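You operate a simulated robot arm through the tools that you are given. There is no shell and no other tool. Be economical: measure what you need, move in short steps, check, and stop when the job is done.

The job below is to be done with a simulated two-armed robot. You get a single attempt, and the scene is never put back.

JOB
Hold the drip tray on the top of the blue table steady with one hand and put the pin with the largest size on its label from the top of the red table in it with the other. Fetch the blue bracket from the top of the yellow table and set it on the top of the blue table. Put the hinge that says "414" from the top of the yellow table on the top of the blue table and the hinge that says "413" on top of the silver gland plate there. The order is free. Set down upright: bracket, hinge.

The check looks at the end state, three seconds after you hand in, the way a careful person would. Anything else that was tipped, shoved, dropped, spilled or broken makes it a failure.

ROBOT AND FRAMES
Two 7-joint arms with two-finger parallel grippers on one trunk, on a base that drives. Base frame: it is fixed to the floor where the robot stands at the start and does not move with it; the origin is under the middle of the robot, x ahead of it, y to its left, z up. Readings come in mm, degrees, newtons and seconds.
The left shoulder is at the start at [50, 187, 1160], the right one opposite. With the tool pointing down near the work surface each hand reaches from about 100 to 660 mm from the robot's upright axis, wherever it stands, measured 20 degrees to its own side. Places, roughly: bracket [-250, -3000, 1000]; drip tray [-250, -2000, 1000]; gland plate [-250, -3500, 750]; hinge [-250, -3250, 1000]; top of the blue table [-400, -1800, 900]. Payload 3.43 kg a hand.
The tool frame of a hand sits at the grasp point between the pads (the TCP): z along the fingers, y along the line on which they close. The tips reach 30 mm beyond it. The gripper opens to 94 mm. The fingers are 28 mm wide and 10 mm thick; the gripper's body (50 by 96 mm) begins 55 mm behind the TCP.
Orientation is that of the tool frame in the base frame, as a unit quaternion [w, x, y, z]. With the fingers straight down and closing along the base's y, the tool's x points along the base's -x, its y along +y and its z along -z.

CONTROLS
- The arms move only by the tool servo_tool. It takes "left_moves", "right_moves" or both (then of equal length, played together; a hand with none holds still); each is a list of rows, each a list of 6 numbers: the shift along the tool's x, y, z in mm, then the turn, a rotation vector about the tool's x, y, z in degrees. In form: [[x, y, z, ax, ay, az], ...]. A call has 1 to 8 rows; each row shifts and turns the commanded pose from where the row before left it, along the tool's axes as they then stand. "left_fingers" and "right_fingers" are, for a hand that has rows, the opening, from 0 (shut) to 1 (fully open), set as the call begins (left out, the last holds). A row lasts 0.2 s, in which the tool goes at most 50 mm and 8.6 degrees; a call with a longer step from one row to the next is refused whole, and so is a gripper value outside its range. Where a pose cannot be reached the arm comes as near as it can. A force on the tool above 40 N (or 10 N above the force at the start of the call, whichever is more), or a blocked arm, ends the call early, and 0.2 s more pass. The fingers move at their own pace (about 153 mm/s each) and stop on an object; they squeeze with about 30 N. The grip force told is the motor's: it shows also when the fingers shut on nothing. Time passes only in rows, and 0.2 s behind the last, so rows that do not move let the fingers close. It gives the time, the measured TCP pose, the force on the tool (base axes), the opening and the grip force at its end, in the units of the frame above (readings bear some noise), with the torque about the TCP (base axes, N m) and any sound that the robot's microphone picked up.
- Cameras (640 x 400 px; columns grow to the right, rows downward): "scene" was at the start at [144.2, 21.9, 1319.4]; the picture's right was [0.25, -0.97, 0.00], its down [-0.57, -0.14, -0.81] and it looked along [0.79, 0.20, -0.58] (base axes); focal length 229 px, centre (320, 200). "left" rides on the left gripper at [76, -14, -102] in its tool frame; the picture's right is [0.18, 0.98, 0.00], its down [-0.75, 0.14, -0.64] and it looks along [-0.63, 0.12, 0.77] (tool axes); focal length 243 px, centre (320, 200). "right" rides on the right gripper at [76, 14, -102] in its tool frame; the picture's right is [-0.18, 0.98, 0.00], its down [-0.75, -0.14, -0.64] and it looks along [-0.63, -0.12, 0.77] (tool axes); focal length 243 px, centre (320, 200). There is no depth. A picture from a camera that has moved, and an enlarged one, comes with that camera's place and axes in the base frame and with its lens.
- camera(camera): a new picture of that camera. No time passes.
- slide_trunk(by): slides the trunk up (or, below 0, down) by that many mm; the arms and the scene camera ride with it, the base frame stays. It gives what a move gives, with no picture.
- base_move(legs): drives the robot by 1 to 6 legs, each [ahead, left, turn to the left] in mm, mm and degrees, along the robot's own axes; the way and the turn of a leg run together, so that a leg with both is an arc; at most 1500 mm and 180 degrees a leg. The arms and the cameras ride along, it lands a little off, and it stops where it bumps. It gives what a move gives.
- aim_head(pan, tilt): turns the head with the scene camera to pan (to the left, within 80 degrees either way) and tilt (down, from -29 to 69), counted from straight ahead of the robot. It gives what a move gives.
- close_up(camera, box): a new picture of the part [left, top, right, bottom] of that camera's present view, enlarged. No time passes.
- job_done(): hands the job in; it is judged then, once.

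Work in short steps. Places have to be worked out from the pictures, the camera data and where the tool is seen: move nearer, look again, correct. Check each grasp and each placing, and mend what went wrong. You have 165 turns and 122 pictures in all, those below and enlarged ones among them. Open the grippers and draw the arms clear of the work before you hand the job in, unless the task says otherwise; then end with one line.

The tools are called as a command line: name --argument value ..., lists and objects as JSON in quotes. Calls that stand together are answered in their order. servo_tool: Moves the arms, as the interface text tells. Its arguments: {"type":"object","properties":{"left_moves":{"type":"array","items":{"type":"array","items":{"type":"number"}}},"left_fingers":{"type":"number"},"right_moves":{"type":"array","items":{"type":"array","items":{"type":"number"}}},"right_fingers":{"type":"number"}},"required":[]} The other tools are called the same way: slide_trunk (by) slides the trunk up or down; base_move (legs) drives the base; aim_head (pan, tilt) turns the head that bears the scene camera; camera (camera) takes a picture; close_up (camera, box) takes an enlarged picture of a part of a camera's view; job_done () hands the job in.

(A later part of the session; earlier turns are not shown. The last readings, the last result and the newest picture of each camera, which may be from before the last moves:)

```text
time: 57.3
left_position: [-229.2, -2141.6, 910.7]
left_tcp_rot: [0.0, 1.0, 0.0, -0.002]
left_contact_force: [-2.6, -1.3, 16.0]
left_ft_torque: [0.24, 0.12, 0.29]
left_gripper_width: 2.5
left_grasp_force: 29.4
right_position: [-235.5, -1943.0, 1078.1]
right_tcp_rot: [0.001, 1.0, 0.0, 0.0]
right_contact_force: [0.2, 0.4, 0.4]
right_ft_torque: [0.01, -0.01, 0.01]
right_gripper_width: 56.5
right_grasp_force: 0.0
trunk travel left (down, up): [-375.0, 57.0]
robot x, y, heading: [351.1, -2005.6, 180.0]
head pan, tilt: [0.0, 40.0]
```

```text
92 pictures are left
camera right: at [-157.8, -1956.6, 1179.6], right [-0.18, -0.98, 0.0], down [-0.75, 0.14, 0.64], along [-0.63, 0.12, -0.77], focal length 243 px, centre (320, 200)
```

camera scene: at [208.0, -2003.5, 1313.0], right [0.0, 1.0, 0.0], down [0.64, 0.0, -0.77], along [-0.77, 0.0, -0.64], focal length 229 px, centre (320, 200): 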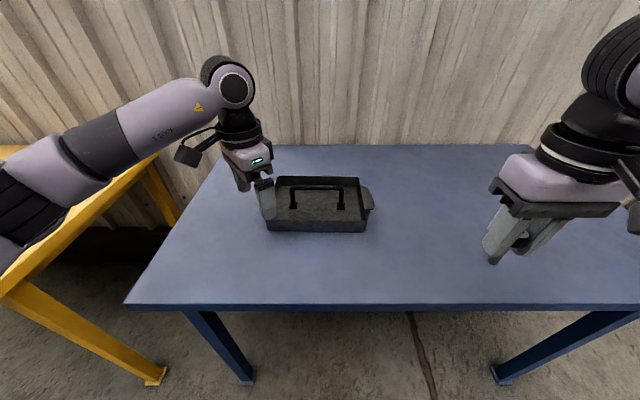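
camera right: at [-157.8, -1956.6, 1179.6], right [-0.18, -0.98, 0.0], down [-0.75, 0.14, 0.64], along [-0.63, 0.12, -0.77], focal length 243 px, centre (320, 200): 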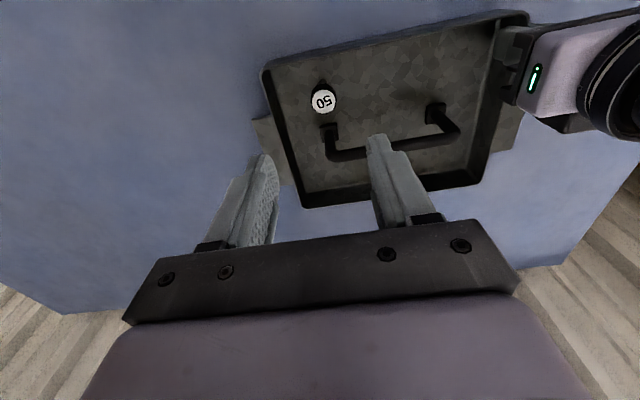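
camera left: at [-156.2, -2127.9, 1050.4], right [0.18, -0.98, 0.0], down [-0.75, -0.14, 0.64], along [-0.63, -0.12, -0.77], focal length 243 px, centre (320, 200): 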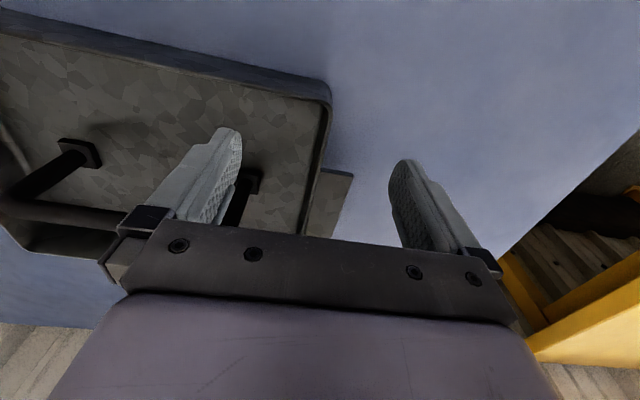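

The pin stands in the tray. I release the left hand and lift it straight up.

servo_tool --left_moves '[[0, 0, 0, 0, 0, 0], [0, 0, 0, 0, 0, 0]]' --left_fingers 0.4

servo_tool --left_moves '[[0, 0, -20, 0, 0, 0], [0, 0, -45, 0, 0, 0], [0, 0, -45, 0, 0, 0], [0, 0, -45, 0, 0, 0], [0, 0, -45, 0, 0, 0]]'

close_up --camera "scene" --box '[220, 140, 420, 265]'

```text
time: 57.9
left_position: [-229.5, -2141.6, 908.4]
left_tcp_rot: [-0.002, 1.0, -0.001, 0.0]
left_contact_force: [0.5, -0.1, 0.1]
left_ft_torque: [-0.01, 0.0, 0.0]
left_gripper_width: 37.9
left_grasp_force: 0.0
right_position: [-236.9, -1942.8, 1076.9]
right_tcp_rot: [0.0, 1.0, 0.0, 0.0]
right_contact_force: [0.5, -0.4, 0.0]
right_ft_torque: [-0.01, -0.01, 0.03]
right_gripper_width: 56.3
right_grasp_force: 0.1
trunk travel left (down, up): [-375.0, 57.0]
robot x, y, heading: [352.0, -2004.7, 180.0]
head pan, tilt: [0.0, 40.0]
```

```text
time: 59.1
left_position: [-230.4, -2144.1, 1110.1]
left_tcp_rot: [-0.002, 1.0, -0.001, 0.0]
left_contact_force: [0.8, -0.1, 0.5]
left_ft_torque: [0.01, -0.01, -0.02]
left_gripper_width: 37.6
left_grasp_force: 0.1
right_position: [-235.3, -1941.3, 1076.2]
right_tcp_rot: [0.0, 1.0, -0.001, 0.001]
right_contact_force: [-0.2, 0.7, -0.1]
right_ft_torque: [0.04, 0.02, -0.05]
right_gripper_width: 56.6
right_grasp_force: 0.0
trunk travel left (down, up): [-375.0, 57.0]
robot x, y, heading: [350.8, -2005.9, 180.3]
head pan, tilt: [0.0, 40.0]
```

```text
3.20 times, centred on (320, 202) of scene
camera zoom: at [208.9, -2004.5, 1313.1], right [0.0, 1.0, 0.0], down [0.64, 0.0, -0.77], along [-0.77, 0.0, -0.64], focal length 732 px, centre (320, 192)
```

zoom: 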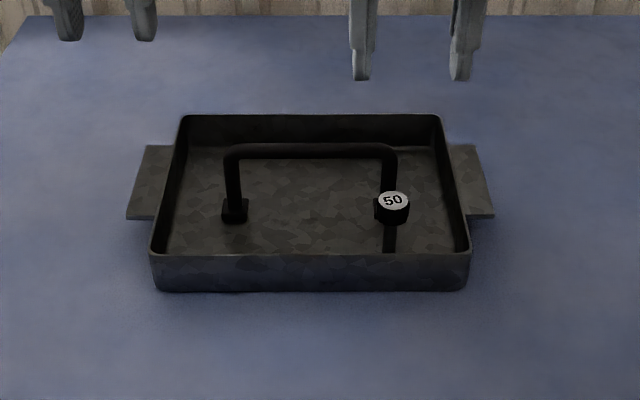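

All fine. I retract both arms toward the body, back off a little and strafe left to the yellow table.

servo_tool --left_moves '[[46, 0, -8, 0, 0, 0], [46, 0, -8, 0, 0, 0], [46, 0, -8, 0, 0, 0], [46, 0, -8, 0, 0, 0], [46, 0, -8, 0, 0, 0], [46, 0, -8, 0, 0, 0]]' --right_moves '[[46, -10, -8, 0, 0, 0], [46, -10, -8, 0, 0, 0], [46, -10, -8, 0, 0, 0], [46, -10, -8, 0, 0, 0], [46, -10, -8, 0, 0, 0], [46, -10, -8, 0, 0, 0]]' --left_fingers 1 --right_fingers 1

base_move --legs '[[-80, 0, 0], [0, 750, 0]]'

aim_head --pan 20 --tilt 35

camera --camera "scene"

```text
time: 60.5
left_position: [47.6, -2144.2, 1156.6]
left_tcp_rot: [-0.001, 1.0, 0.0, -0.001]
left_contact_force: [-0.8, -0.4, -0.4]
left_ft_torque: [0.0, 0.02, 0.01]
left_gripper_width: 93.8
left_grasp_force: 0.0
right_position: [38.9, -1883.0, 1120.6]
right_tcp_rot: [0.0, 1.0, -0.002, -0.001]
right_contact_force: [-0.6, -0.3, 0.6]
right_ft_torque: [0.02, 0.01, 0.0]
right_gripper_width: 94.3
right_grasp_force: 0.1
trunk travel left (down, up): [-375.0, 57.0]
robot x, y, heading: [352.5, -2005.6, 179.9]
head pan, tilt: [0.0, 40.0]
```

```text
time: 65.3
left_position: [133.5, -2919.7, 1156.9]
left_tcp_rot: [-0.001, 1.0, 0.004, 0.0]
left_contact_force: [-0.7, 0.0, 0.2]
left_ft_torque: [-0.01, -0.03, 0.01]
left_gripper_width: 94.0
left_grasp_force: 0.0
right_position: [121.7, -2660.2, 1120.1]
right_tcp_rot: [0.0, 1.0, 0.004, -0.001]
right_contact_force: [-0.2, -0.1, 0.0]
right_ft_torque: [-0.02, 0.01, -0.02]
right_gripper_width: 93.9
right_grasp_force: 0.1
trunk travel left (down, up): [-375.0, 57.0]
robot x, y, heading: [439.0, -2777.7, -179.6]
head pan, tilt: [0.0, 40.0]
```

```text
time: 66.1
left_position: [133.5, -2920.0, 1157.2]
left_tcp_rot: [-0.001, 1.0, 0.004, -0.001]
left_contact_force: [-0.3, 0.0, -0.1]
left_ft_torque: [-0.01, -0.01, -0.02]
left_gripper_width: 94.1
left_grasp_force: 0.1
right_position: [123.2, -2661.0, 1120.8]
right_tcp_rot: [0.0, 1.0, 0.005, 0.001]
right_contact_force: [0.1, -0.6, -0.2]
right_ft_torque: [0.0, 0.03, 0.03]
right_gripper_width: 94.1
right_grasp_force: 0.0
trunk travel left (down, up): [-375.0, 57.0]
robot x, y, heading: [439.5, -2776.9, -179.2]
head pan, tilt: [20.0, 35.0]
```

```text
90 pictures are left
camera scene: at [296.9, -2809.9, 1320.6], right [-0.35, 0.94, 0.0], down [0.54, 0.2, -0.82], along [-0.77, -0.29, -0.57], focal length 229 px, centre (320, 200)
```

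scene: 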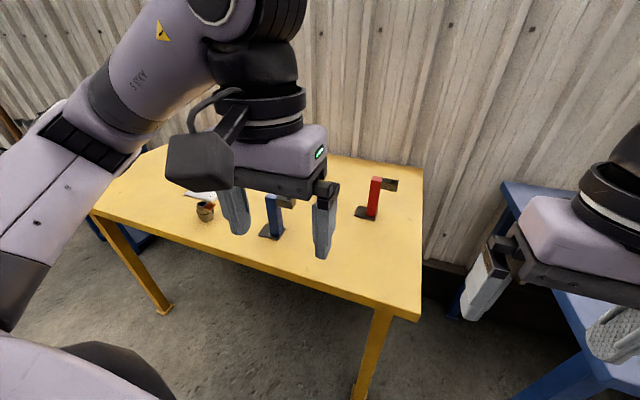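

I see the yellow table (y −2710…−3720, edge x≈0), a red bracket, a blue bracket near (-120, -3118), hinges and a silver plate further left. I strafe further and look.

base_move --legs '[[0, 450, 0]]'

servo_tool --left_moves '[[0, 45, 0, 0, 0, 0], [0, 45, 0, 0, 0, 0], [0, 45, 0, 0, 0, 0]]'

aim_head --pan 0 --tilt 38

camera --camera "scene"

```text
time: 68.9
left_position: [136.2, -3379.6, 1156.6]
left_tcp_rot: [-0.001, 1.0, 0.001, -0.001]
left_contact_force: [0.0, -0.3, 0.6]
left_ft_torque: [0.04, 0.0, 0.02]
left_gripper_width: 94.1
left_grasp_force: 0.1
right_position: [126.3, -3120.5, 1120.8]
right_tcp_rot: [-0.001, 1.0, 0.003, -0.001]
right_contact_force: [-0.5, 0.1, 0.8]
right_ft_torque: [0.0, 0.0, 0.01]
right_gripper_width: 94.4
right_grasp_force: 0.2
trunk travel left (down, up): [-375.0, 57.0]
robot x, y, heading: [444.2, -3239.8, -179.5]
head pan, tilt: [20.0, 35.0]
```

```text
time: 69.7
left_position: [139.9, -3514.6, 1156.4]
left_tcp_rot: [-0.001, 1.0, 0.003, -0.001]
left_contact_force: [0.0, -0.9, -0.9]
left_ft_torque: [0.02, 0.0, -0.01]
left_gripper_width: 93.9
left_grasp_force: 0.1
right_position: [127.9, -3121.2, 1120.5]
right_tcp_rot: [-0.001, 1.0, 0.003, -0.001]
right_contact_force: [-0.1, -0.2, -0.4]
right_ft_torque: [0.0, -0.03, 0.0]
right_gripper_width: 93.8
right_grasp_force: 0.1
trunk travel left (down, up): [-375.0, 57.0]
robot x, y, heading: [439.5, -3240.7, -179.7]
head pan, tilt: [20.0, 35.0]
```

```text
time: 70.5
left_position: [140.0, -3514.8, 1155.7]
left_tcp_rot: [-0.001, 1.0, 0.002, -0.001]
left_contact_force: [0.7, -1.1, -0.1]
left_ft_torque: [0.01, -0.01, 0.0]
left_gripper_width: 94.4
left_grasp_force: 0.1
right_position: [126.7, -3120.7, 1121.5]
right_tcp_rot: [0.0, 1.0, 0.004, 0.0]
right_contact_force: [0.5, 0.8, -0.9]
right_ft_torque: [0.03, -0.02, 0.0]
right_gripper_width: 94.2
right_grasp_force: 0.2
trunk travel left (down, up): [-375.0, 57.0]
robot x, y, heading: [442.5, -3240.2, -179.8]
head pan, tilt: [0.0, 38.0]
```

```text
89 pictures are left
camera scene: at [297.0, -3240.4, 1316.1], right [-0.01, 1.0, 0.0], down [0.62, 0.0, -0.79], along [-0.79, -0.01, -0.62], focal length 229 px, centre (320, 200)
```

scene: 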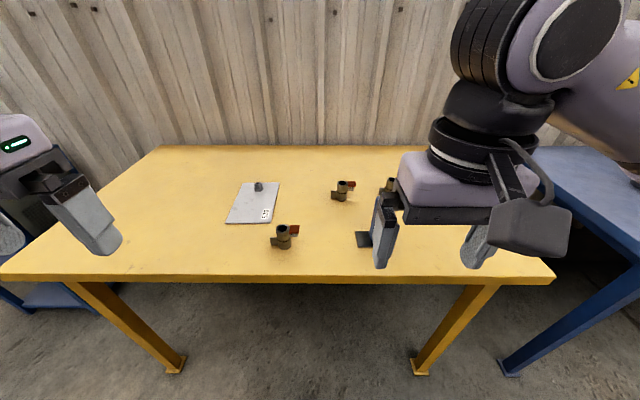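

Zoom on the objects.

close_up --camera "scene" --box '[220, 165, 320, 255]'

close_up --camera "scene" --box '[320, 165, 420, 255]'

```text
4.44 times, centred on (270, 210) of scene
camera zoom: at [297.0, -3240.4, 1316.1], right [-0.01, 1.0, 0.0], down [0.62, 0.0, -0.79], along [-0.79, -0.01, -0.62], focal length 1017 px, centre (542, 156)
```

zoom: 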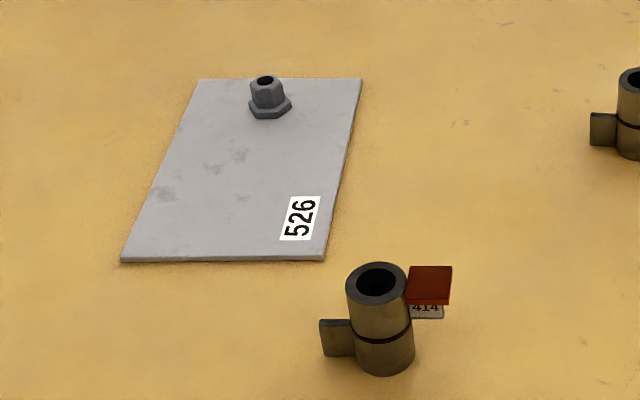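

```text
4.44 times, centred on (370, 210) of scene
camera zoom: at [297.0, -3240.4, 1316.1], right [-0.01, 1.0, 0.0], down [0.62, 0.0, -0.79], along [-0.79, -0.01, -0.62], focal length 1017 px, centre (98, 156)
```

zoom: 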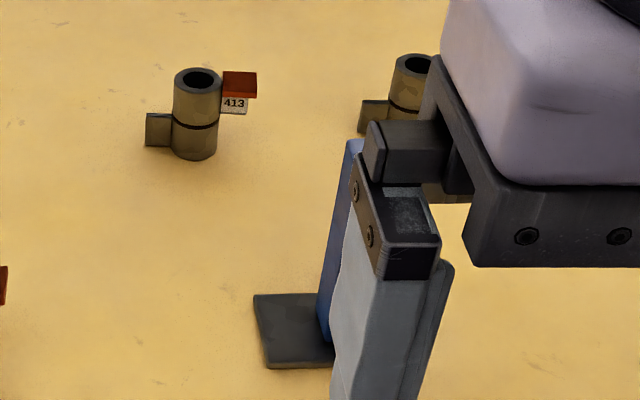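

Hinge 414 is the front-left one, 413 the middle one; the plate "526" lies at about x −172…−378, y −3515…−3388. I move the right hand aside to see the bracket and third hinge.

servo_tool --right_moves '[[0, -45, 0, 0, 0, 0], [0, -45, 0, 0, 0, 0], [0, -45, 0, 0, 0, 0]]'

close_up --camera "scene" --box '[320, 145, 448, 255]'

```text
time: 71.3
left_position: [139.8, -3513.8, 1157.2]
left_tcp_rot: [0.0, 1.0, 0.002, -0.001]
left_contact_force: [-0.4, -0.3, 0.6]
left_ft_torque: [0.0, -0.01, 0.01]
left_gripper_width: 93.9
left_grasp_force: 0.1
right_position: [130.1, -2982.1, 1119.9]
right_tcp_rot: [0.001, 1.0, 0.004, -0.001]
right_contact_force: [0.2, -0.7, 0.0]
right_ft_torque: [-0.02, -0.01, 0.0]
right_gripper_width: 93.9
right_grasp_force: 0.0
trunk travel left (down, up): [-375.0, 57.0]
robot x, y, heading: [441.6, -3242.8, -179.7]
head pan, tilt: [0.0, 38.0]
```

```text
3.64 times, centred on (384, 200) of scene
camera zoom: at [297.4, -3239.5, 1316.1], right [-0.01, 1.0, 0.0], down [0.62, 0.0, -0.79], along [-0.79, -0.01, -0.62], focal length 832 px, centre (87, 200)
```

zoom: 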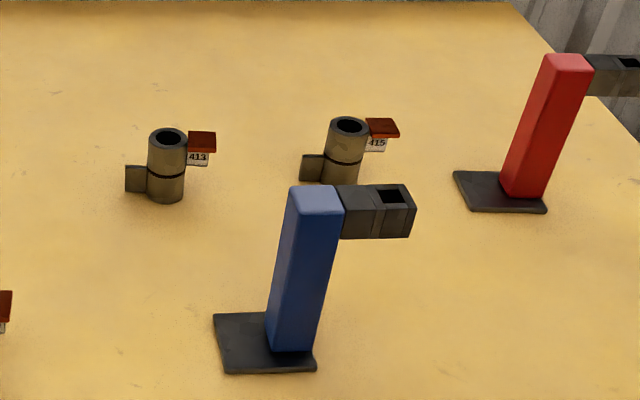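

The blue bracket: post about 28×32 mm centred near (-118, -3103), top z≈990, arm toward +y at the top. I want fingers closing along x, so test whether the right wrist can turn +90°.

servo_tool --right_moves '[[0, 0, 0, 0, 0, 8.4], [0, 0, 0, 0, 0, 8.4], [0, 0, 0, 0, 0, 8.4], [0, 0, 0, 0, 0, 8.4], [0, 0, 0, 0, 0, 8.4], [0, 0, 0, 0, 0, 8.4], [0, 0, 0, 0, 0, 8.4], [0, 0, 0, 0, 0, 8.4]]'

servo_tool --right_moves '[[0, 0, 0, 0, 0, 7.6], [0, 0, 0, 0, 0, 7.6], [0, 0, 0, 0, 0, 7.6], [0, 0, 0, 0, 0, 0]]'

```text
time: 73.1
left_position: [139.2, -3513.8, 1157.0]
left_tcp_rot: [-0.001, 1.0, 0.002, -0.001]
left_contact_force: [0.0, 0.3, 1.2]
left_ft_torque: [0.01, 0.01, -0.02]
left_gripper_width: 93.9
left_grasp_force: 0.0
right_position: [125.8, -2984.9, 1120.6]
right_tcp_rot: [0.001, 0.834, -0.552, 0.001]
right_contact_force: [-0.1, -0.1, 0.3]
right_ft_torque: [-0.01, 0.01, -0.02]
right_gripper_width: 94.1
right_grasp_force: 0.1
trunk travel left (down, up): [-375.0, 57.0]
robot x, y, heading: [439.5, -3242.5, -179.7]
head pan, tilt: [0.0, 38.0]
```

```text
time: 74.1
left_position: [140.4, -3513.7, 1155.8]
left_tcp_rot: [-0.001, 1.0, 0.002, 0.0]
left_contact_force: [0.2, -0.9, 0.5]
left_ft_torque: [0.01, -0.03, 0.02]
left_gripper_width: 94.2
left_grasp_force: 0.1
right_position: [125.0, -2985.4, 1119.1]
right_tcp_rot: [0.0, 0.708, -0.706, 0.0]
right_contact_force: [0.2, -1.1, 0.4]
right_ft_torque: [0.0, 0.0, 0.02]
right_gripper_width: 94.1
right_grasp_force: 0.0
trunk travel left (down, up): [-375.0, 57.0]
robot x, y, heading: [439.5, -3237.7, -179.6]
head pan, tilt: [0.0, 38.0]
```

The right wrist can do it. By symmetry I turn the left wrist −90° and then drive to about (345, -3090) to take hinge 413 (near (-298, -3178)) with the left hand.

servo_tool --left_moves '[[0, 0, 0, 0, 0, -8.4], [0, 0, 0, 0, 0, -8.4], [0, 0, 0, 0, 0, -8.4], [0, 0, 0, 0, 0, -8.4], [0, 0, 0, 0, 0, -8.4], [0, 0, 0, 0, 0, -8.4], [0, 0, 0, 0, 0, -8.4], [0, 0, 0, 0, 0, -8.4]]'

servo_tool --left_moves '[[0, 0, 0, 0, 0, -7.6], [0, 0, 0, 0, 0, -7.6], [0, 0, 0, 0, 0, -7.6], [0, 0, 0, 0, 0, 0]]'

base_move --legs '[[0, -150, 0], [90, 0, 0]]'

camera --camera "scene"

```text
time: 75.9
left_position: [137.0, -3513.5, 1157.4]
left_tcp_rot: [-0.001, 0.83, 0.557, 0.0]
left_contact_force: [-0.3, 0.1, -0.9]
left_ft_torque: [0.05, 0.03, -0.02]
left_gripper_width: 94.2
left_grasp_force: 0.1
right_position: [125.0, -2985.3, 1120.0]
right_tcp_rot: [0.0, 0.71, -0.705, 0.0]
right_contact_force: [-0.1, 0.8, -0.7]
right_ft_torque: [-0.03, 0.01, 0.01]
right_gripper_width: 93.8
right_grasp_force: 0.0
trunk travel left (down, up): [-375.0, 57.0]
robot x, y, heading: [438.8, -3243.7, -179.8]
head pan, tilt: [0.0, 38.0]
```

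```text
time: 76.9
left_position: [137.7, -3514.6, 1156.7]
left_tcp_rot: [-0.001, 0.704, 0.71, 0.0]
left_contact_force: [-0.9, 0.4, 0.2]
left_ft_torque: [0.0, 0.03, -0.03]
left_gripper_width: 94.1
left_grasp_force: 0.0
right_position: [125.2, -2985.0, 1119.4]
right_tcp_rot: [-0.001, 0.709, -0.705, 0.0]
right_contact_force: [-0.3, -0.1, 0.0]
right_ft_torque: [0.0, 0.0, 0.0]
right_gripper_width: 94.2
right_grasp_force: 0.1
trunk travel left (down, up): [-375.0, 57.0]
robot x, y, heading: [442.7, -3241.8, -179.3]
head pan, tilt: [0.0, 38.0]
```

```text
time: 79.0
left_position: [45.4, -3361.3, 1156.4]
left_tcp_rot: [-0.001, 0.708, 0.706, 0.0]
left_contact_force: [0.3, -0.9, 0.0]
left_ft_torque: [-0.01, -0.02, -0.02]
left_gripper_width: 93.9
left_grasp_force: 0.1
right_position: [37.5, -2832.3, 1119.4]
right_tcp_rot: [0.001, -0.706, 0.708, -0.001]
right_contact_force: [-0.4, -1.0, -0.2]
right_ft_torque: [-0.03, 0.0, -0.01]
right_gripper_width: 94.0
right_grasp_force: 0.0
trunk travel left (down, up): [-375.0, 57.0]
robot x, y, heading: [350.5, -3090.5, 179.9]
head pan, tilt: [0.0, 38.0]
```

```text
85 pictures are left
camera scene: at [207.1, -3088.3, 1315.9], right [0.0, 1.0, 0.0], down [0.62, 0.0, -0.79], along [-0.79, 0.0, -0.62], focal length 229 px, centre (320, 200)
```

scene: 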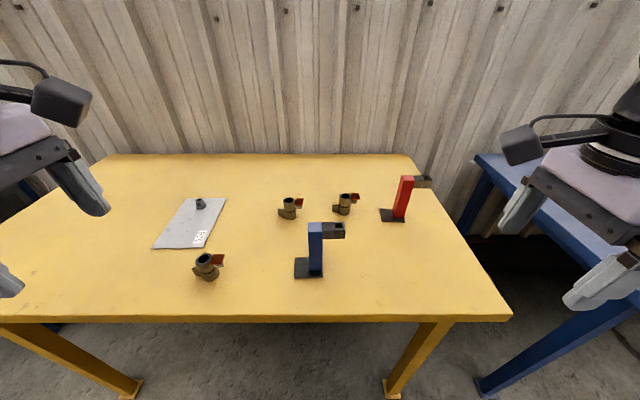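

Now move the left hand (tool x=+Y, y=+X) above hinge 413.

servo_tool --left_moves '[[22.5, -42.5, 0, 0, 0, 0], [22.5, -42.5, 0, 0, 0, 0], [22.5, -42.5, 0, 0, 0, 0], [22.5, -42.5, 0, 0, 0, 0], [22.5, -42.5, 0, 0, 0, 0], [22.5, -42.5, 0, 0, 0, 0], [22.5, -42.5, 0, 0, 0, 0], [22.5, -42.5, 0, 0, 0, 0]]' --left_fingers 1

servo_tool --left_moves '[[0, 0, 45, 0, 0, 0], [0, 0, 45, 0, 0, 0], [0, 0, 45, 0, 0, 0], [0, 0, 0, 0, 0, 0]]'

camera --camera "left"

close_up --camera "scene" --box '[240, 130, 400, 230]'

```text
time: 80.8
left_position: [-242.6, -3203.1, 1141.7]
left_tcp_rot: [-0.001, 0.708, 0.706, 0.0]
left_contact_force: [0.7, 0.8, -0.1]
left_ft_torque: [0.0, 0.04, 0.0]
left_gripper_width: 94.2
left_grasp_force: 0.0
left hand out of reach, approached as far as the arm can: row 7, 8
right_position: [38.4, -2833.0, 1120.1]
right_tcp_rot: [0.0, -0.707, 0.707, 0.0]
right_contact_force: [1.1, 0.3, -0.1]
right_ft_torque: [0.0, 0.04, -0.01]
right_gripper_width: 94.3
right_grasp_force: 0.1
trunk travel left (down, up): [-375.0, 57.0]
robot x, y, heading: [356.0, -3088.6, 180.0]
head pan, tilt: [0.0, 38.0]
```

```text
time: 81.8
left_position: [-241.0, -3201.4, 1007.1]
left_tcp_rot: [-0.001, 0.708, 0.706, 0.0]
left_contact_force: [-0.1, 0.7, 1.0]
left_ft_torque: [0.0, 0.01, 0.02]
left_gripper_width: 93.9
left_grasp_force: 0.0
right_position: [39.0, -2831.8, 1120.3]
right_tcp_rot: [0.001, -0.706, 0.708, 0.001]
right_contact_force: [-0.2, 0.4, -0.2]
right_ft_torque: [0.04, 0.03, -0.02]
right_gripper_width: 94.0
right_grasp_force: 0.1
trunk travel left (down, up): [-375.0, 57.0]
robot x, y, heading: [349.7, -3086.4, 179.8]
head pan, tilt: [0.0, 38.0]
```

```text
84 pictures are left
camera left: at [-254.0, -3126.5, 1110.1], right [0.98, 0.18, 0.0], down [0.14, -0.76, 0.64], along [0.11, -0.63, -0.77], focal length 243 px, centre (320, 200)
```

left: 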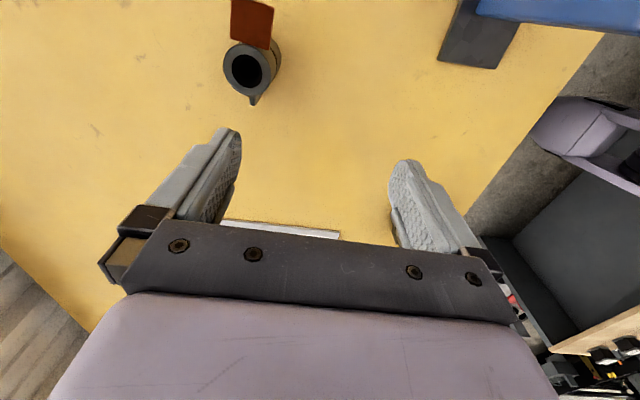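

```text
4.00 times, centred on (320, 180) of scene
camera zoom: at [208.2, -3088.2, 1316.1], right [0.0, 1.0, 0.0], down [0.62, 0.0, -0.79], along [-0.79, 0.0, -0.62], focal length 915 px, centre (320, 280)
```

zoom: 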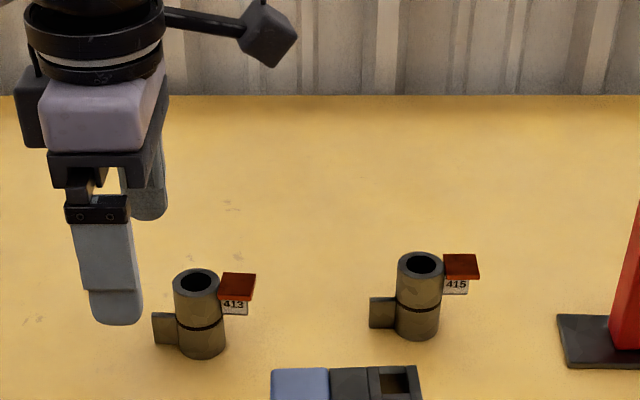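

The hinge centre is near (-299, -3174). I try reaching over it at this lower height.

servo_tool --left_moves '[[14, -29, 0, 0, 0, 0], [13, -29, 0, 0, 0, 0], [0, 0, 0, 0, 0, 0]]'

```text
time: 82.6
left_position: [-265.9, -3191.2, 1007.3]
left_tcp_rot: [-0.001, 0.709, 0.706, 0.0]
left_contact_force: [0.2, -1.0, -0.6]
left_ft_torque: [-0.01, -0.02, -0.01]
left_gripper_width: 94.3
left_grasp_force: 0.1
left hand out of reach, approached as far as the arm can: row 1, 2
right_position: [38.9, -2831.3, 1120.2]
right_tcp_rot: [0.0, -0.707, 0.707, 0.0]
right_contact_force: [0.1, -0.3, 0.0]
right_ft_torque: [0.02, -0.01, 0.0]
right_gripper_width: 93.8
right_grasp_force: 0.0
trunk travel left (down, up): [-375.0, 57.0]
robot x, y, heading: [354.0, -3090.9, 179.8]
head pan, tilt: [0.0, 38.0]
```

Short by ~33 mm. I nudge the base 40 mm forward.

base_move --legs '[[40, 0, 0]]'

camera --camera "left"

```text
time: 83.5
left_position: [-304.8, -3190.4, 1006.1]
left_tcp_rot: [-0.001, 0.708, 0.707, -0.001]
left_contact_force: [0.0, -0.2, 0.7]
left_ft_torque: [0.0, -0.04, 0.0]
left_gripper_width: 94.2
left_grasp_force: 0.1
right_position: [-1.2, -2832.7, 1120.1]
right_tcp_rot: [0.001, -0.707, 0.707, 0.0]
right_contact_force: [-1.5, -0.5, -0.1]
right_ft_torque: [0.0, -0.06, 0.01]
right_gripper_width: 94.0
right_grasp_force: 0.1
trunk travel left (down, up): [-375.0, 57.0]
robot x, y, heading: [311.7, -3092.0, 180.1]
head pan, tilt: [0.0, 38.0]
```

```text
82 pictures are left
camera left: at [-317.5, -3115.1, 1109.3], right [0.98, 0.18, 0.0], down [0.14, -0.76, 0.64], along [0.12, -0.63, -0.77], focal length 243 px, centre (320, 200)
```

left: 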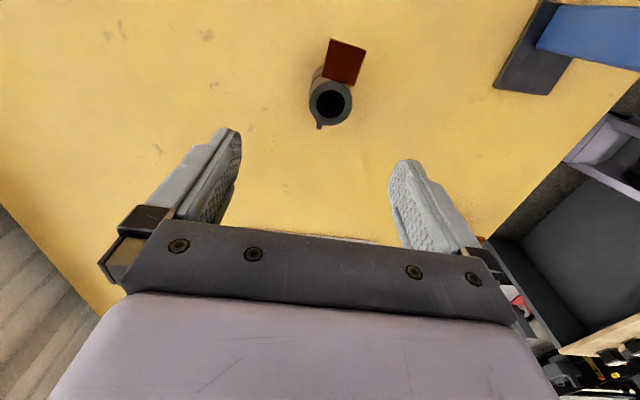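

Hinge centre confirmed at (-298, -3174). I align over it and descend with the fingers at ±x of the barrel.

servo_tool --left_moves '[[17, 6, 0, 0, 0, 0], [0, 0, 40, 0, 0, 0], [0, 0, 35, 0, 0, 0], [0, 0, 0, 0, 0, 0]]'

camera --camera "left"

```text
time: 84.5
left_position: [-296.6, -3172.0, 931.3]
left_tcp_rot: [-0.002, 0.707, 0.707, 0.0]
left_contact_force: [0.3, -0.4, -0.5]
left_ft_torque: [-0.01, -0.02, -0.03]
left_gripper_width: 93.7
left_grasp_force: 0.0
right_position: [-0.4, -2832.1, 1120.0]
right_tcp_rot: [0.0, -0.707, 0.707, 0.0]
right_contact_force: [-0.1, 0.5, 0.7]
right_ft_torque: [0.03, 0.01, -0.02]
right_gripper_width: 94.1
right_grasp_force: 0.0
trunk travel left (down, up): [-375.0, 57.0]
robot x, y, heading: [314.6, -3086.4, 180.0]
head pan, tilt: [0.0, 38.0]
```

```text
81 pictures are left
camera left: at [-309.4, -3097.9, 1033.0], right [0.98, 0.18, 0.0], down [0.14, -0.76, 0.64], along [0.12, -0.63, -0.77], focal length 243 px, centre (320, 200)
```

left: 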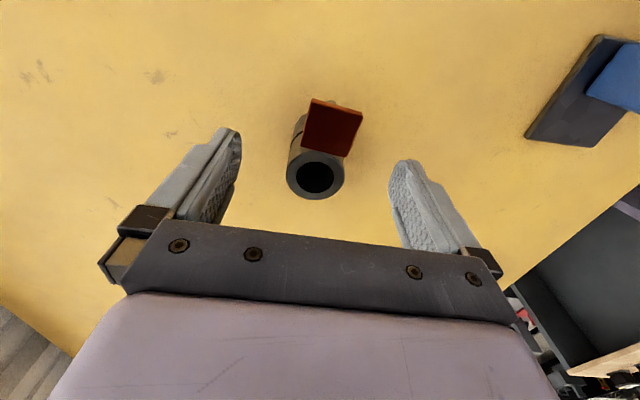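

Well aligned; final descent of 35 mm and close.

servo_tool --left_moves '[[-3, 0, 20, 0, 0, 0], [0, 0, 15, 0, 0, 0], [0, 0, 0, 0, 0, 0]]'

servo_tool --left_moves '[[0, 0, 0, 0, 0, 0], [0, 0, 0, 0, 0, 0], [0, 0, 0, 0, 0, 0]]' --left_fingers 0

servo_tool --left_moves '[[0, 0, -10, 0, 0, 0], [0, 0, -20, 0, 0, 0], [0, 0, -30, 0, 0, 0]]'

camera --camera "left"

close_up --camera "scene" --box '[240, 130, 400, 230]'

```text
time: 85.3
left_position: [-296.9, -3175.3, 899.5]
left_tcp_rot: [-0.002, 0.709, 0.705, 0.0]
left_contact_force: [-0.2, 0.2, 0.2]
left_ft_torque: [-0.02, 0.02, 0.02]
left_gripper_width: 93.9
left_grasp_force: 0.0
right_position: [-0.2, -2831.9, 1120.3]
right_tcp_rot: [0.0, -0.707, 0.707, 0.0]
right_contact_force: [0.4, -0.4, 0.0]
right_ft_torque: [0.03, 0.01, 0.0]
right_gripper_width: 94.2
right_grasp_force: 0.1
trunk travel left (down, up): [-375.0, 57.0]
robot x, y, heading: [312.9, -3088.2, 179.6]
head pan, tilt: [0.0, 38.0]
```

```text
time: 86.1
left_position: [-297.4, -3175.5, 898.3]
left_tcp_rot: [-0.001, 0.708, 0.706, 0.0]
left_contact_force: [-0.4, 0.3, 0.3]
left_ft_torque: [0.03, -0.01, -0.03]
left_gripper_width: 33.5
left_grasp_force: 29.7
right_position: [-0.5, -2832.4, 1119.5]
right_tcp_rot: [0.0, -0.706, 0.708, 0.0]
right_contact_force: [-0.4, 0.8, -0.2]
right_ft_torque: [-0.02, 0.05, -0.03]
right_gripper_width: 94.0
right_grasp_force: 0.1
trunk travel left (down, up): [-375.0, 57.0]
robot x, y, heading: [311.2, -3089.4, 180.1]
head pan, tilt: [0.0, 38.0]
```

```text
time: 86.9
left_position: [-298.2, -3175.4, 959.4]
left_tcp_rot: [-0.001, 0.708, 0.706, 0.0]
left_contact_force: [-0.5, 1.0, -2.2]
left_ft_torque: [0.0, 0.0, -0.01]
left_gripper_width: 33.9
left_grasp_force: 30.3
right_position: [-0.9, -2831.8, 1119.4]
right_tcp_rot: [0.0, -0.707, 0.708, 0.0]
right_contact_force: [-0.1, 0.6, 0.4]
right_ft_torque: [-0.01, -0.02, 0.0]
right_gripper_width: 94.3
right_grasp_force: 0.0
trunk travel left (down, up): [-375.0, 57.0]
robot x, y, heading: [312.1, -3090.7, 180.1]
head pan, tilt: [0.0, 38.0]
```

```text
80 pictures are left
camera left: at [-311.1, -3099.0, 1061.4], right [0.98, 0.18, 0.0], down [0.14, -0.76, 0.64], along [0.12, -0.63, -0.77], focal length 243 px, centre (320, 200)
```

left: 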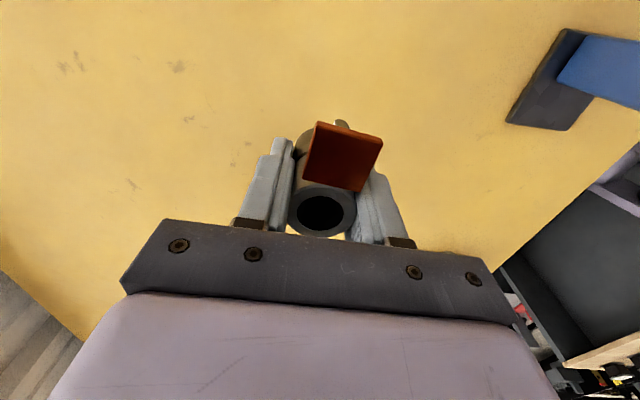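

```text
4.00 times, centred on (320, 180) of scene
camera zoom: at [169.0, -3088.2, 1316.0], right [0.0, 1.0, 0.0], down [0.62, 0.0, -0.79], along [-0.79, 0.0, -0.62], focal length 915 px, centre (320, 280)
```

zoom: 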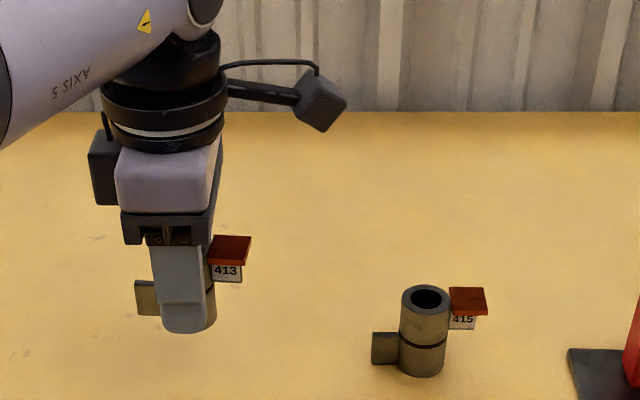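

Hinge 413 is lifted cleanly. I raise it more and strafe left so the plate is in reach.

servo_tool --left_moves '[[0, 0, -30, 0, 0, 0], [0, 0, -30, 0, 0, 0]]'

base_move --legs '[[0, 270, 0]]'

camera --camera "left"

camera --camera "scene"

```text
time: 87.5
left_position: [-297.6, -3175.2, 1019.2]
left_tcp_rot: [-0.001, 0.707, 0.707, 0.0]
left_contact_force: [-0.5, 0.4, -2.4]
left_ft_torque: [-0.03, -0.04, 0.0]
left_gripper_width: 33.5
left_grasp_force: 29.7
right_position: [-0.8, -2831.0, 1119.5]
right_tcp_rot: [0.0, -0.707, 0.708, 0.0]
right_contact_force: [0.2, 0.1, -0.9]
right_ft_torque: [0.02, 0.03, 0.0]
right_gripper_width: 94.0
right_grasp_force: 0.1
trunk travel left (down, up): [-375.0, 57.0]
robot x, y, heading: [309.6, -3091.8, 179.8]
head pan, tilt: [0.0, 38.0]
```

```text
time: 89.4
left_position: [-299.5, -3452.9, 1019.0]
left_tcp_rot: [-0.001, 0.707, 0.707, 0.0]
left_contact_force: [-0.6, -0.6, -2.5]
left_ft_torque: [0.05, -0.02, -0.02]
left_gripper_width: 33.6
left_grasp_force: 30.3
right_position: [-0.6, -3108.7, 1119.7]
right_tcp_rot: [0.0, -0.707, 0.707, 0.0]
right_contact_force: [-0.6, -0.4, 0.3]
right_ft_torque: [0.01, -0.02, 0.03]
right_gripper_width: 93.9
right_grasp_force: 0.0
trunk travel left (down, up): [-375.0, 57.0]
robot x, y, heading: [308.1, -3362.7, -180.1]
head pan, tilt: [0.0, 38.0]
```

```text
78 pictures are left
camera left: at [-311.3, -3378.3, 1120.6], right [0.98, 0.18, 0.0], down [0.14, -0.76, 0.64], along [0.12, -0.63, -0.77], focal length 243 px, centre (320, 200)
```

left: 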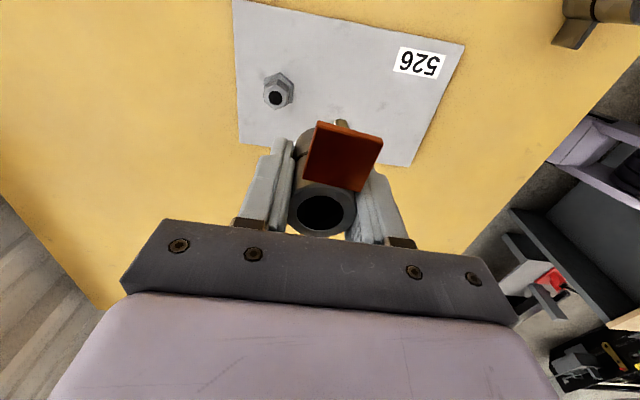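

```text
77 pictures are left
camera scene: at [168.6, -3364.7, 1316.0], right [0.0, 1.0, 0.0], down [0.62, 0.0, -0.79], along [-0.79, 0.0, -0.62], focal length 229 px, centre (320, 200)
```

scene: 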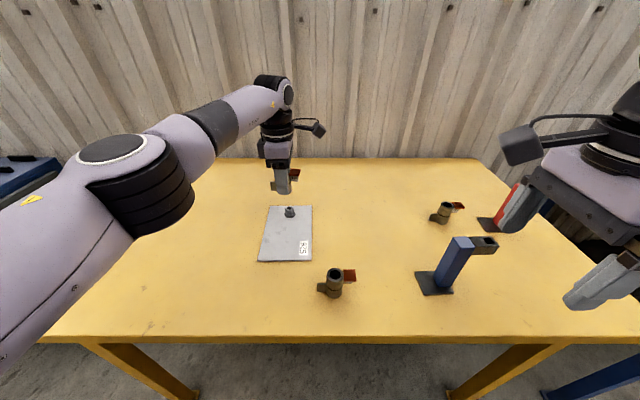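

Plate corners confirmed; the nut is at (-336, -3453). Target hinge centre (-257, -3458). I shift and descend to just above the plate.

servo_tool --left_moves '[[-5, 42, 0, 0, 0, 0], [0, 0, 40, 0, 0, 0], [0, 0, 40, 0, 0, 0], [0, 0, 25, 0, 0, 0], [0, 0, 0, 0, 0, 0]]'

close_up --camera "scene" --box '[220, 160, 380, 280]'

```text
time: 90.6
left_position: [-256.4, -3458.0, 911.4]
left_tcp_rot: [-0.001, 0.707, 0.707, 0.001]
left_contact_force: [0.5, 0.4, -2.4]
left_ft_torque: [-0.02, 0.01, -0.04]
left_gripper_width: 33.4
left_grasp_force: 29.7
right_position: [-1.5, -3108.4, 1119.1]
right_tcp_rot: [0.0, -0.707, 0.707, 0.0]
right_contact_force: [-1.0, 0.0, -1.3]
right_ft_torque: [0.0, -0.02, 0.0]
right_gripper_width: 94.0
right_grasp_force: 0.0
trunk travel left (down, up): [-375.0, 57.0]
robot x, y, heading: [312.3, -3363.1, -179.9]
head pan, tilt: [0.0, 38.0]
```

```text
3.33 times, centred on (300, 220) of scene
camera zoom: at [168.7, -3364.1, 1316.0], right [0.0, 1.0, 0.0], down [0.62, 0.0, -0.79], along [-0.79, 0.0, -0.62], focal length 763 px, centre (387, 133)
```

zoom: 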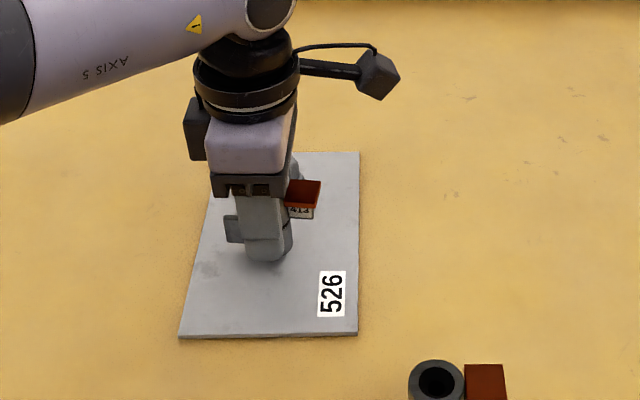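

Over the plate. I lower in small steps to contact.

servo_tool --left_moves '[[0, 0, 3, 0, 0, 0], [0, 0, 2, 0, 0, 0], [0, 0, 1.5, 0, 0, 0], [0, 0, 0, 0, 0, 0]]'

```text
time: 91.6
left_position: [-256.6, -3458.1, 904.8]
left_tcp_rot: [-0.001, 0.707, 0.707, 0.001]
left_contact_force: [-0.3, -0.1, -2.7]
left_ft_torque: [-0.02, 0.0, 0.02]
left_gripper_width: 33.8
left_grasp_force: 29.8
right_position: [-1.0, -3107.6, 1120.7]
right_tcp_rot: [-0.001, 0.707, -0.707, 0.0]
right_contact_force: [0.1, -0.7, -1.1]
right_ft_torque: [0.0, 0.05, 0.01]
right_gripper_width: 94.0
right_grasp_force: 0.1
trunk travel left (down, up): [-375.0, 57.0]
robot x, y, heading: [312.9, -3365.4, -179.9]
head pan, tilt: [0.0, 38.0]
```

servo_tool --left_moves '[[0, 0, 1.5, 0, 0, 0], [0, 0, 1, 0, 0, 0], [0, 0, 0, 0, 0, 0]]'

```text
time: 92.4
left_position: [-257.3, -3458.1, 903.9]
left_tcp_rot: [-0.002, 0.707, 0.707, 0.0]
left_contact_force: [0.7, -1.0, -2.1]
left_ft_torque: [-0.04, 0.02, -0.03]
left_gripper_width: 33.8
left_grasp_force: 29.7
right_position: [-1.4, -3107.6, 1120.1]
right_tcp_rot: [0.0, 0.707, -0.707, 0.0]
right_contact_force: [-0.3, 0.2, 0.0]
right_ft_torque: [-0.02, -0.01, -0.02]
right_gripper_width: 94.2
right_grasp_force: 0.1
trunk travel left (down, up): [-375.0, 57.0]
robot x, y, heading: [307.7, -3364.9, -180.0]
head pan, tilt: [0.0, 38.0]
```

servo_tool --left_moves '[[0, 0, 1.2, 0, 0, 0], [0, 0, 1.2, 0, 0, 0], [0, 0, 0, 0, 0, 0]]'

```text
time: 93.2
left_position: [-256.4, -3457.9, 903.8]
left_tcp_rot: [-0.003, 0.707, 0.707, 0.0]
left_contact_force: [-2.9, 0.3, 9.7]
left_ft_torque: [-0.06, -0.1, 0.0]
left_gripper_width: 33.5
left_grasp_force: 29.9
right_position: [-0.8, -3109.2, 1120.3]
right_tcp_rot: [0.0, 0.707, -0.707, 0.0]
right_contact_force: [0.2, 0.0, 0.0]
right_ft_torque: [0.01, 0.0, 0.01]
right_gripper_width: 94.0
right_grasp_force: 0.1
trunk travel left (down, up): [-375.0, 57.0]
robot x, y, heading: [312.4, -3365.2, -180.0]
head pan, tilt: [0.0, 38.0]
```

Contact (~10 N). I release partly and lift.

servo_tool --left_moves '[[0, 0, 0, 0, 0, 0], [0, 0, 0, 0, 0, 0]]' --left_fingers 0.6

servo_tool --left_moves '[[0, 0, -20, 0, 0, 0], [0, 0, -45, 0, 0, 0], [0, 0, -45, 0, 0, 0]]'

camera --camera "left"

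close_up --camera "scene" --box '[220, 160, 380, 280]'

```text
time: 93.8
left_position: [-256.2, -3457.6, 901.5]
left_tcp_rot: [-0.001, 0.707, 0.707, 0.0]
left_contact_force: [0.4, -0.3, 0.4]
left_ft_torque: [0.07, 0.03, -0.06]
left_gripper_width: 56.2
left_grasp_force: 0.0
right_position: [-1.0, -3107.7, 1119.0]
right_tcp_rot: [0.0, 0.707, -0.707, 0.0]
right_contact_force: [0.4, 0.4, -0.4]
right_ft_torque: [0.01, 0.01, 0.0]
right_gripper_width: 94.0
right_grasp_force: 0.0
trunk travel left (down, up): [-375.0, 57.0]
robot x, y, heading: [311.8, -3362.2, -179.7]
head pan, tilt: [0.0, 38.0]
```

```text
time: 94.6
left_position: [-257.0, -3458.8, 1010.5]
left_tcp_rot: [-0.001, 0.707, 0.707, 0.0]
left_contact_force: [-0.6, -0.1, 0.3]
left_ft_torque: [-0.03, 0.01, -0.01]
left_gripper_width: 56.3
left_grasp_force: 0.1
right_position: [-0.9, -3107.4, 1120.1]
right_tcp_rot: [-0.001, -0.706, 0.708, 0.0]
right_contact_force: [-0.3, 0.3, -0.1]
right_ft_torque: [0.03, -0.02, -0.02]
right_gripper_width: 93.9
right_grasp_force: 0.1
trunk travel left (down, up): [-375.0, 57.0]
robot x, y, heading: [312.6, -3362.9, -179.6]
head pan, tilt: [0.0, 38.0]
```

```text
75 pictures are left
camera left: at [-269.0, -3383.5, 1112.7], right [0.98, 0.18, 0.0], down [0.14, -0.75, 0.64], along [0.12, -0.63, -0.77], focal length 243 px, centre (320, 200)
```

left: 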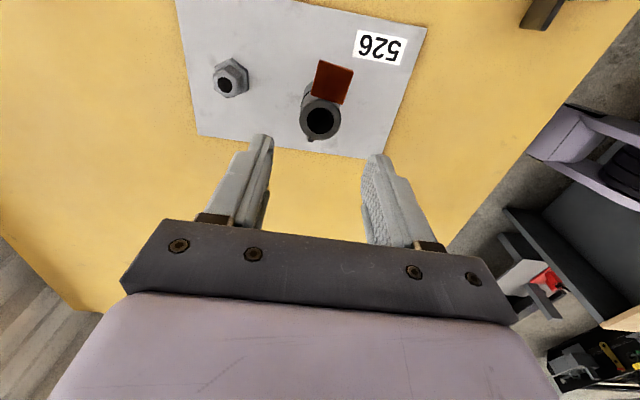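

```text
3.33 times, centred on (300, 220) of scene
camera zoom: at [169.2, -3364.0, 1316.0], right [0.0, 1.0, 0.0], down [0.62, 0.0, -0.79], along [-0.79, 0.0, -0.62], focal length 763 px, centre (387, 133)
```

zoom: 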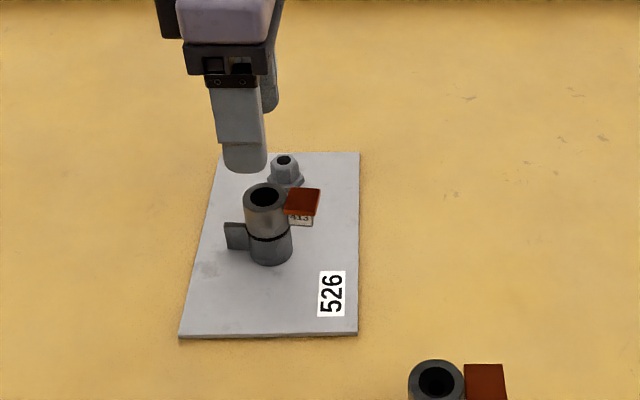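

413 stands on the plate. Next hinge 414 with the left hand: raise, back off 60 and strafe right 115 so both 414 and the bracket are in reach.

servo_tool --left_moves '[[0, 0, -40, 0, 0, 0], [0, 0, -40, 0, 0, 0]]' --left_fingers 1

base_move --legs '[[-60, 0, 0], [0, -115, 0]]'

camera --camera "left"

camera --camera "right"

```text
time: 95.2
left_position: [-253.2, -3457.1, 1090.4]
left_tcp_rot: [-0.002, 0.708, 0.707, 0.0]
left_contact_force: [-0.6, -0.1, 0.3]
left_ft_torque: [0.01, -0.01, 0.02]
left_gripper_width: 94.1
left_grasp_force: 0.2
right_position: [-1.1, -3107.6, 1119.5]
right_tcp_rot: [0.0, 0.707, -0.707, 0.0]
right_contact_force: [-0.2, 0.2, 0.7]
right_ft_torque: [0.0, 0.02, 0.02]
right_gripper_width: 93.9
right_grasp_force: 0.1
trunk travel left (down, up): [-375.0, 57.0]
robot x, y, heading: [309.5, -3364.9, -179.9]
head pan, tilt: [0.0, 38.0]
```

```text
time: 97.0
left_position: [-195.0, -3341.6, 1090.6]
left_tcp_rot: [-0.001, 0.707, 0.707, 0.0]
left_contact_force: [-0.3, 0.8, 0.0]
left_ft_torque: [-0.02, -0.02, -0.01]
left_gripper_width: 93.7
left_grasp_force: 0.1
right_position: [58.3, -2992.4, 1120.1]
right_tcp_rot: [0.001, 0.708, -0.706, 0.001]
right_contact_force: [1.1, 0.5, -2.1]
right_ft_torque: [-0.04, -0.01, 0.03]
right_gripper_width: 94.0
right_grasp_force: 0.2
trunk travel left (down, up): [-375.0, 57.0]
robot x, y, heading: [374.0, -3250.1, -179.9]
head pan, tilt: [0.0, 38.0]
```

```text
73 pictures are left
camera left: at [-207.3, -3267.3, 1192.2], right [0.98, 0.18, 0.0], down [0.14, -0.75, 0.64], along [0.12, -0.63, -0.77], focal length 243 px, centre (320, 200)
```

left: 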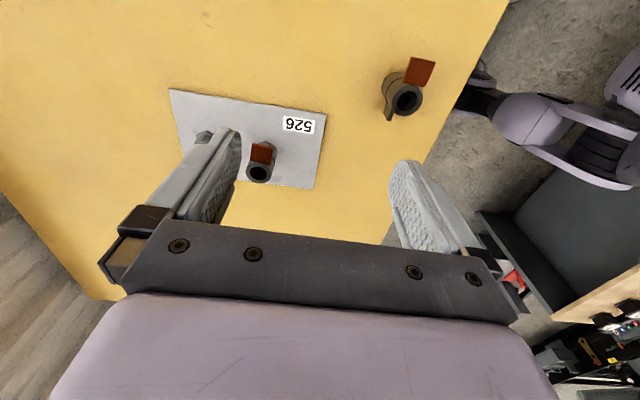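

```text
72 pictures are left
camera right: at [46.0, -3068.3, 1221.6], right [-0.98, 0.18, 0.0], down [0.14, 0.75, 0.64], along [0.12, 0.63, -0.77], focal length 243 px, centre (320, 200)
```

right: 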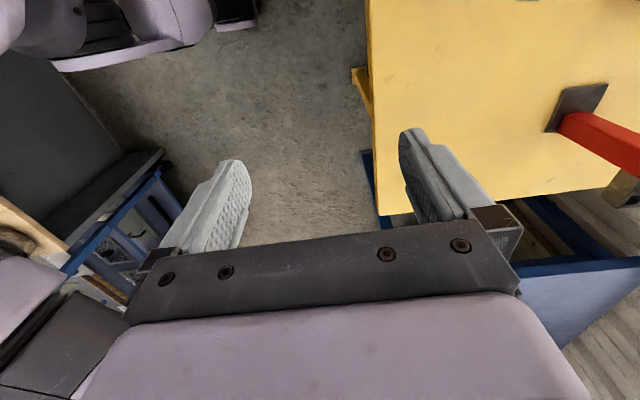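

414's centre is near (-96, -3336). I move above it and descend, then check.

servo_tool --left_moves '[[3, 49, 0, 0, 0, 0], [3, 49, 0, 0, 0, 0], [0, 0, 45, 0, 0, 0], [0, 0, 45, 0, 0, 0], [0, 0, 45, 0, 0, 0], [0, 0, 20, 0, 0, 0], [0, 0, 0, 0, 0, 0]]'

camera --camera "left"

```text
time: 98.6
left_position: [-98.2, -3337.1, 933.7]
left_tcp_rot: [-0.001, 0.707, 0.707, 0.0]
left_contact_force: [-0.2, 0.4, 0.1]
left_ft_torque: [0.0, 0.01, -0.03]
left_gripper_width: 94.1
left_grasp_force: 0.1
right_position: [58.3, -2992.2, 1120.3]
right_tcp_rot: [0.0, -0.707, 0.707, 0.0]
right_contact_force: [1.3, 0.0, 0.5]
right_ft_torque: [-0.01, 0.0, 0.0]
right_gripper_width: 93.9
right_grasp_force: 0.1
trunk travel left (down, up): [-375.0, 57.0]
robot x, y, heading: [372.6, -3248.6, -179.9]
head pan, tilt: [0.0, 38.0]
```

```text
71 pictures are left
camera left: at [-110.8, -3262.6, 1036.3], right [0.98, 0.18, 0.0], down [0.14, -0.76, 0.64], along [0.12, -0.63, -0.77], focal length 243 px, centre (320, 200)
```

left: 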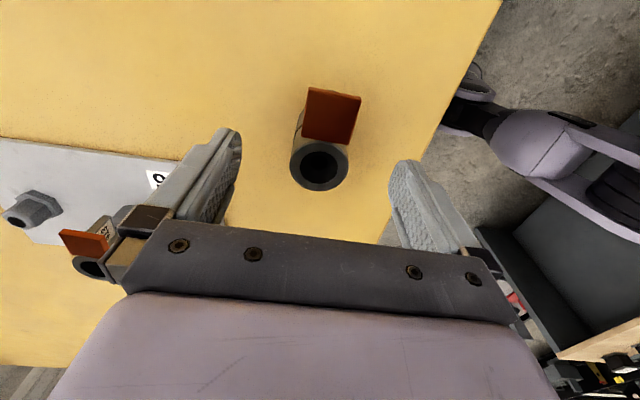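

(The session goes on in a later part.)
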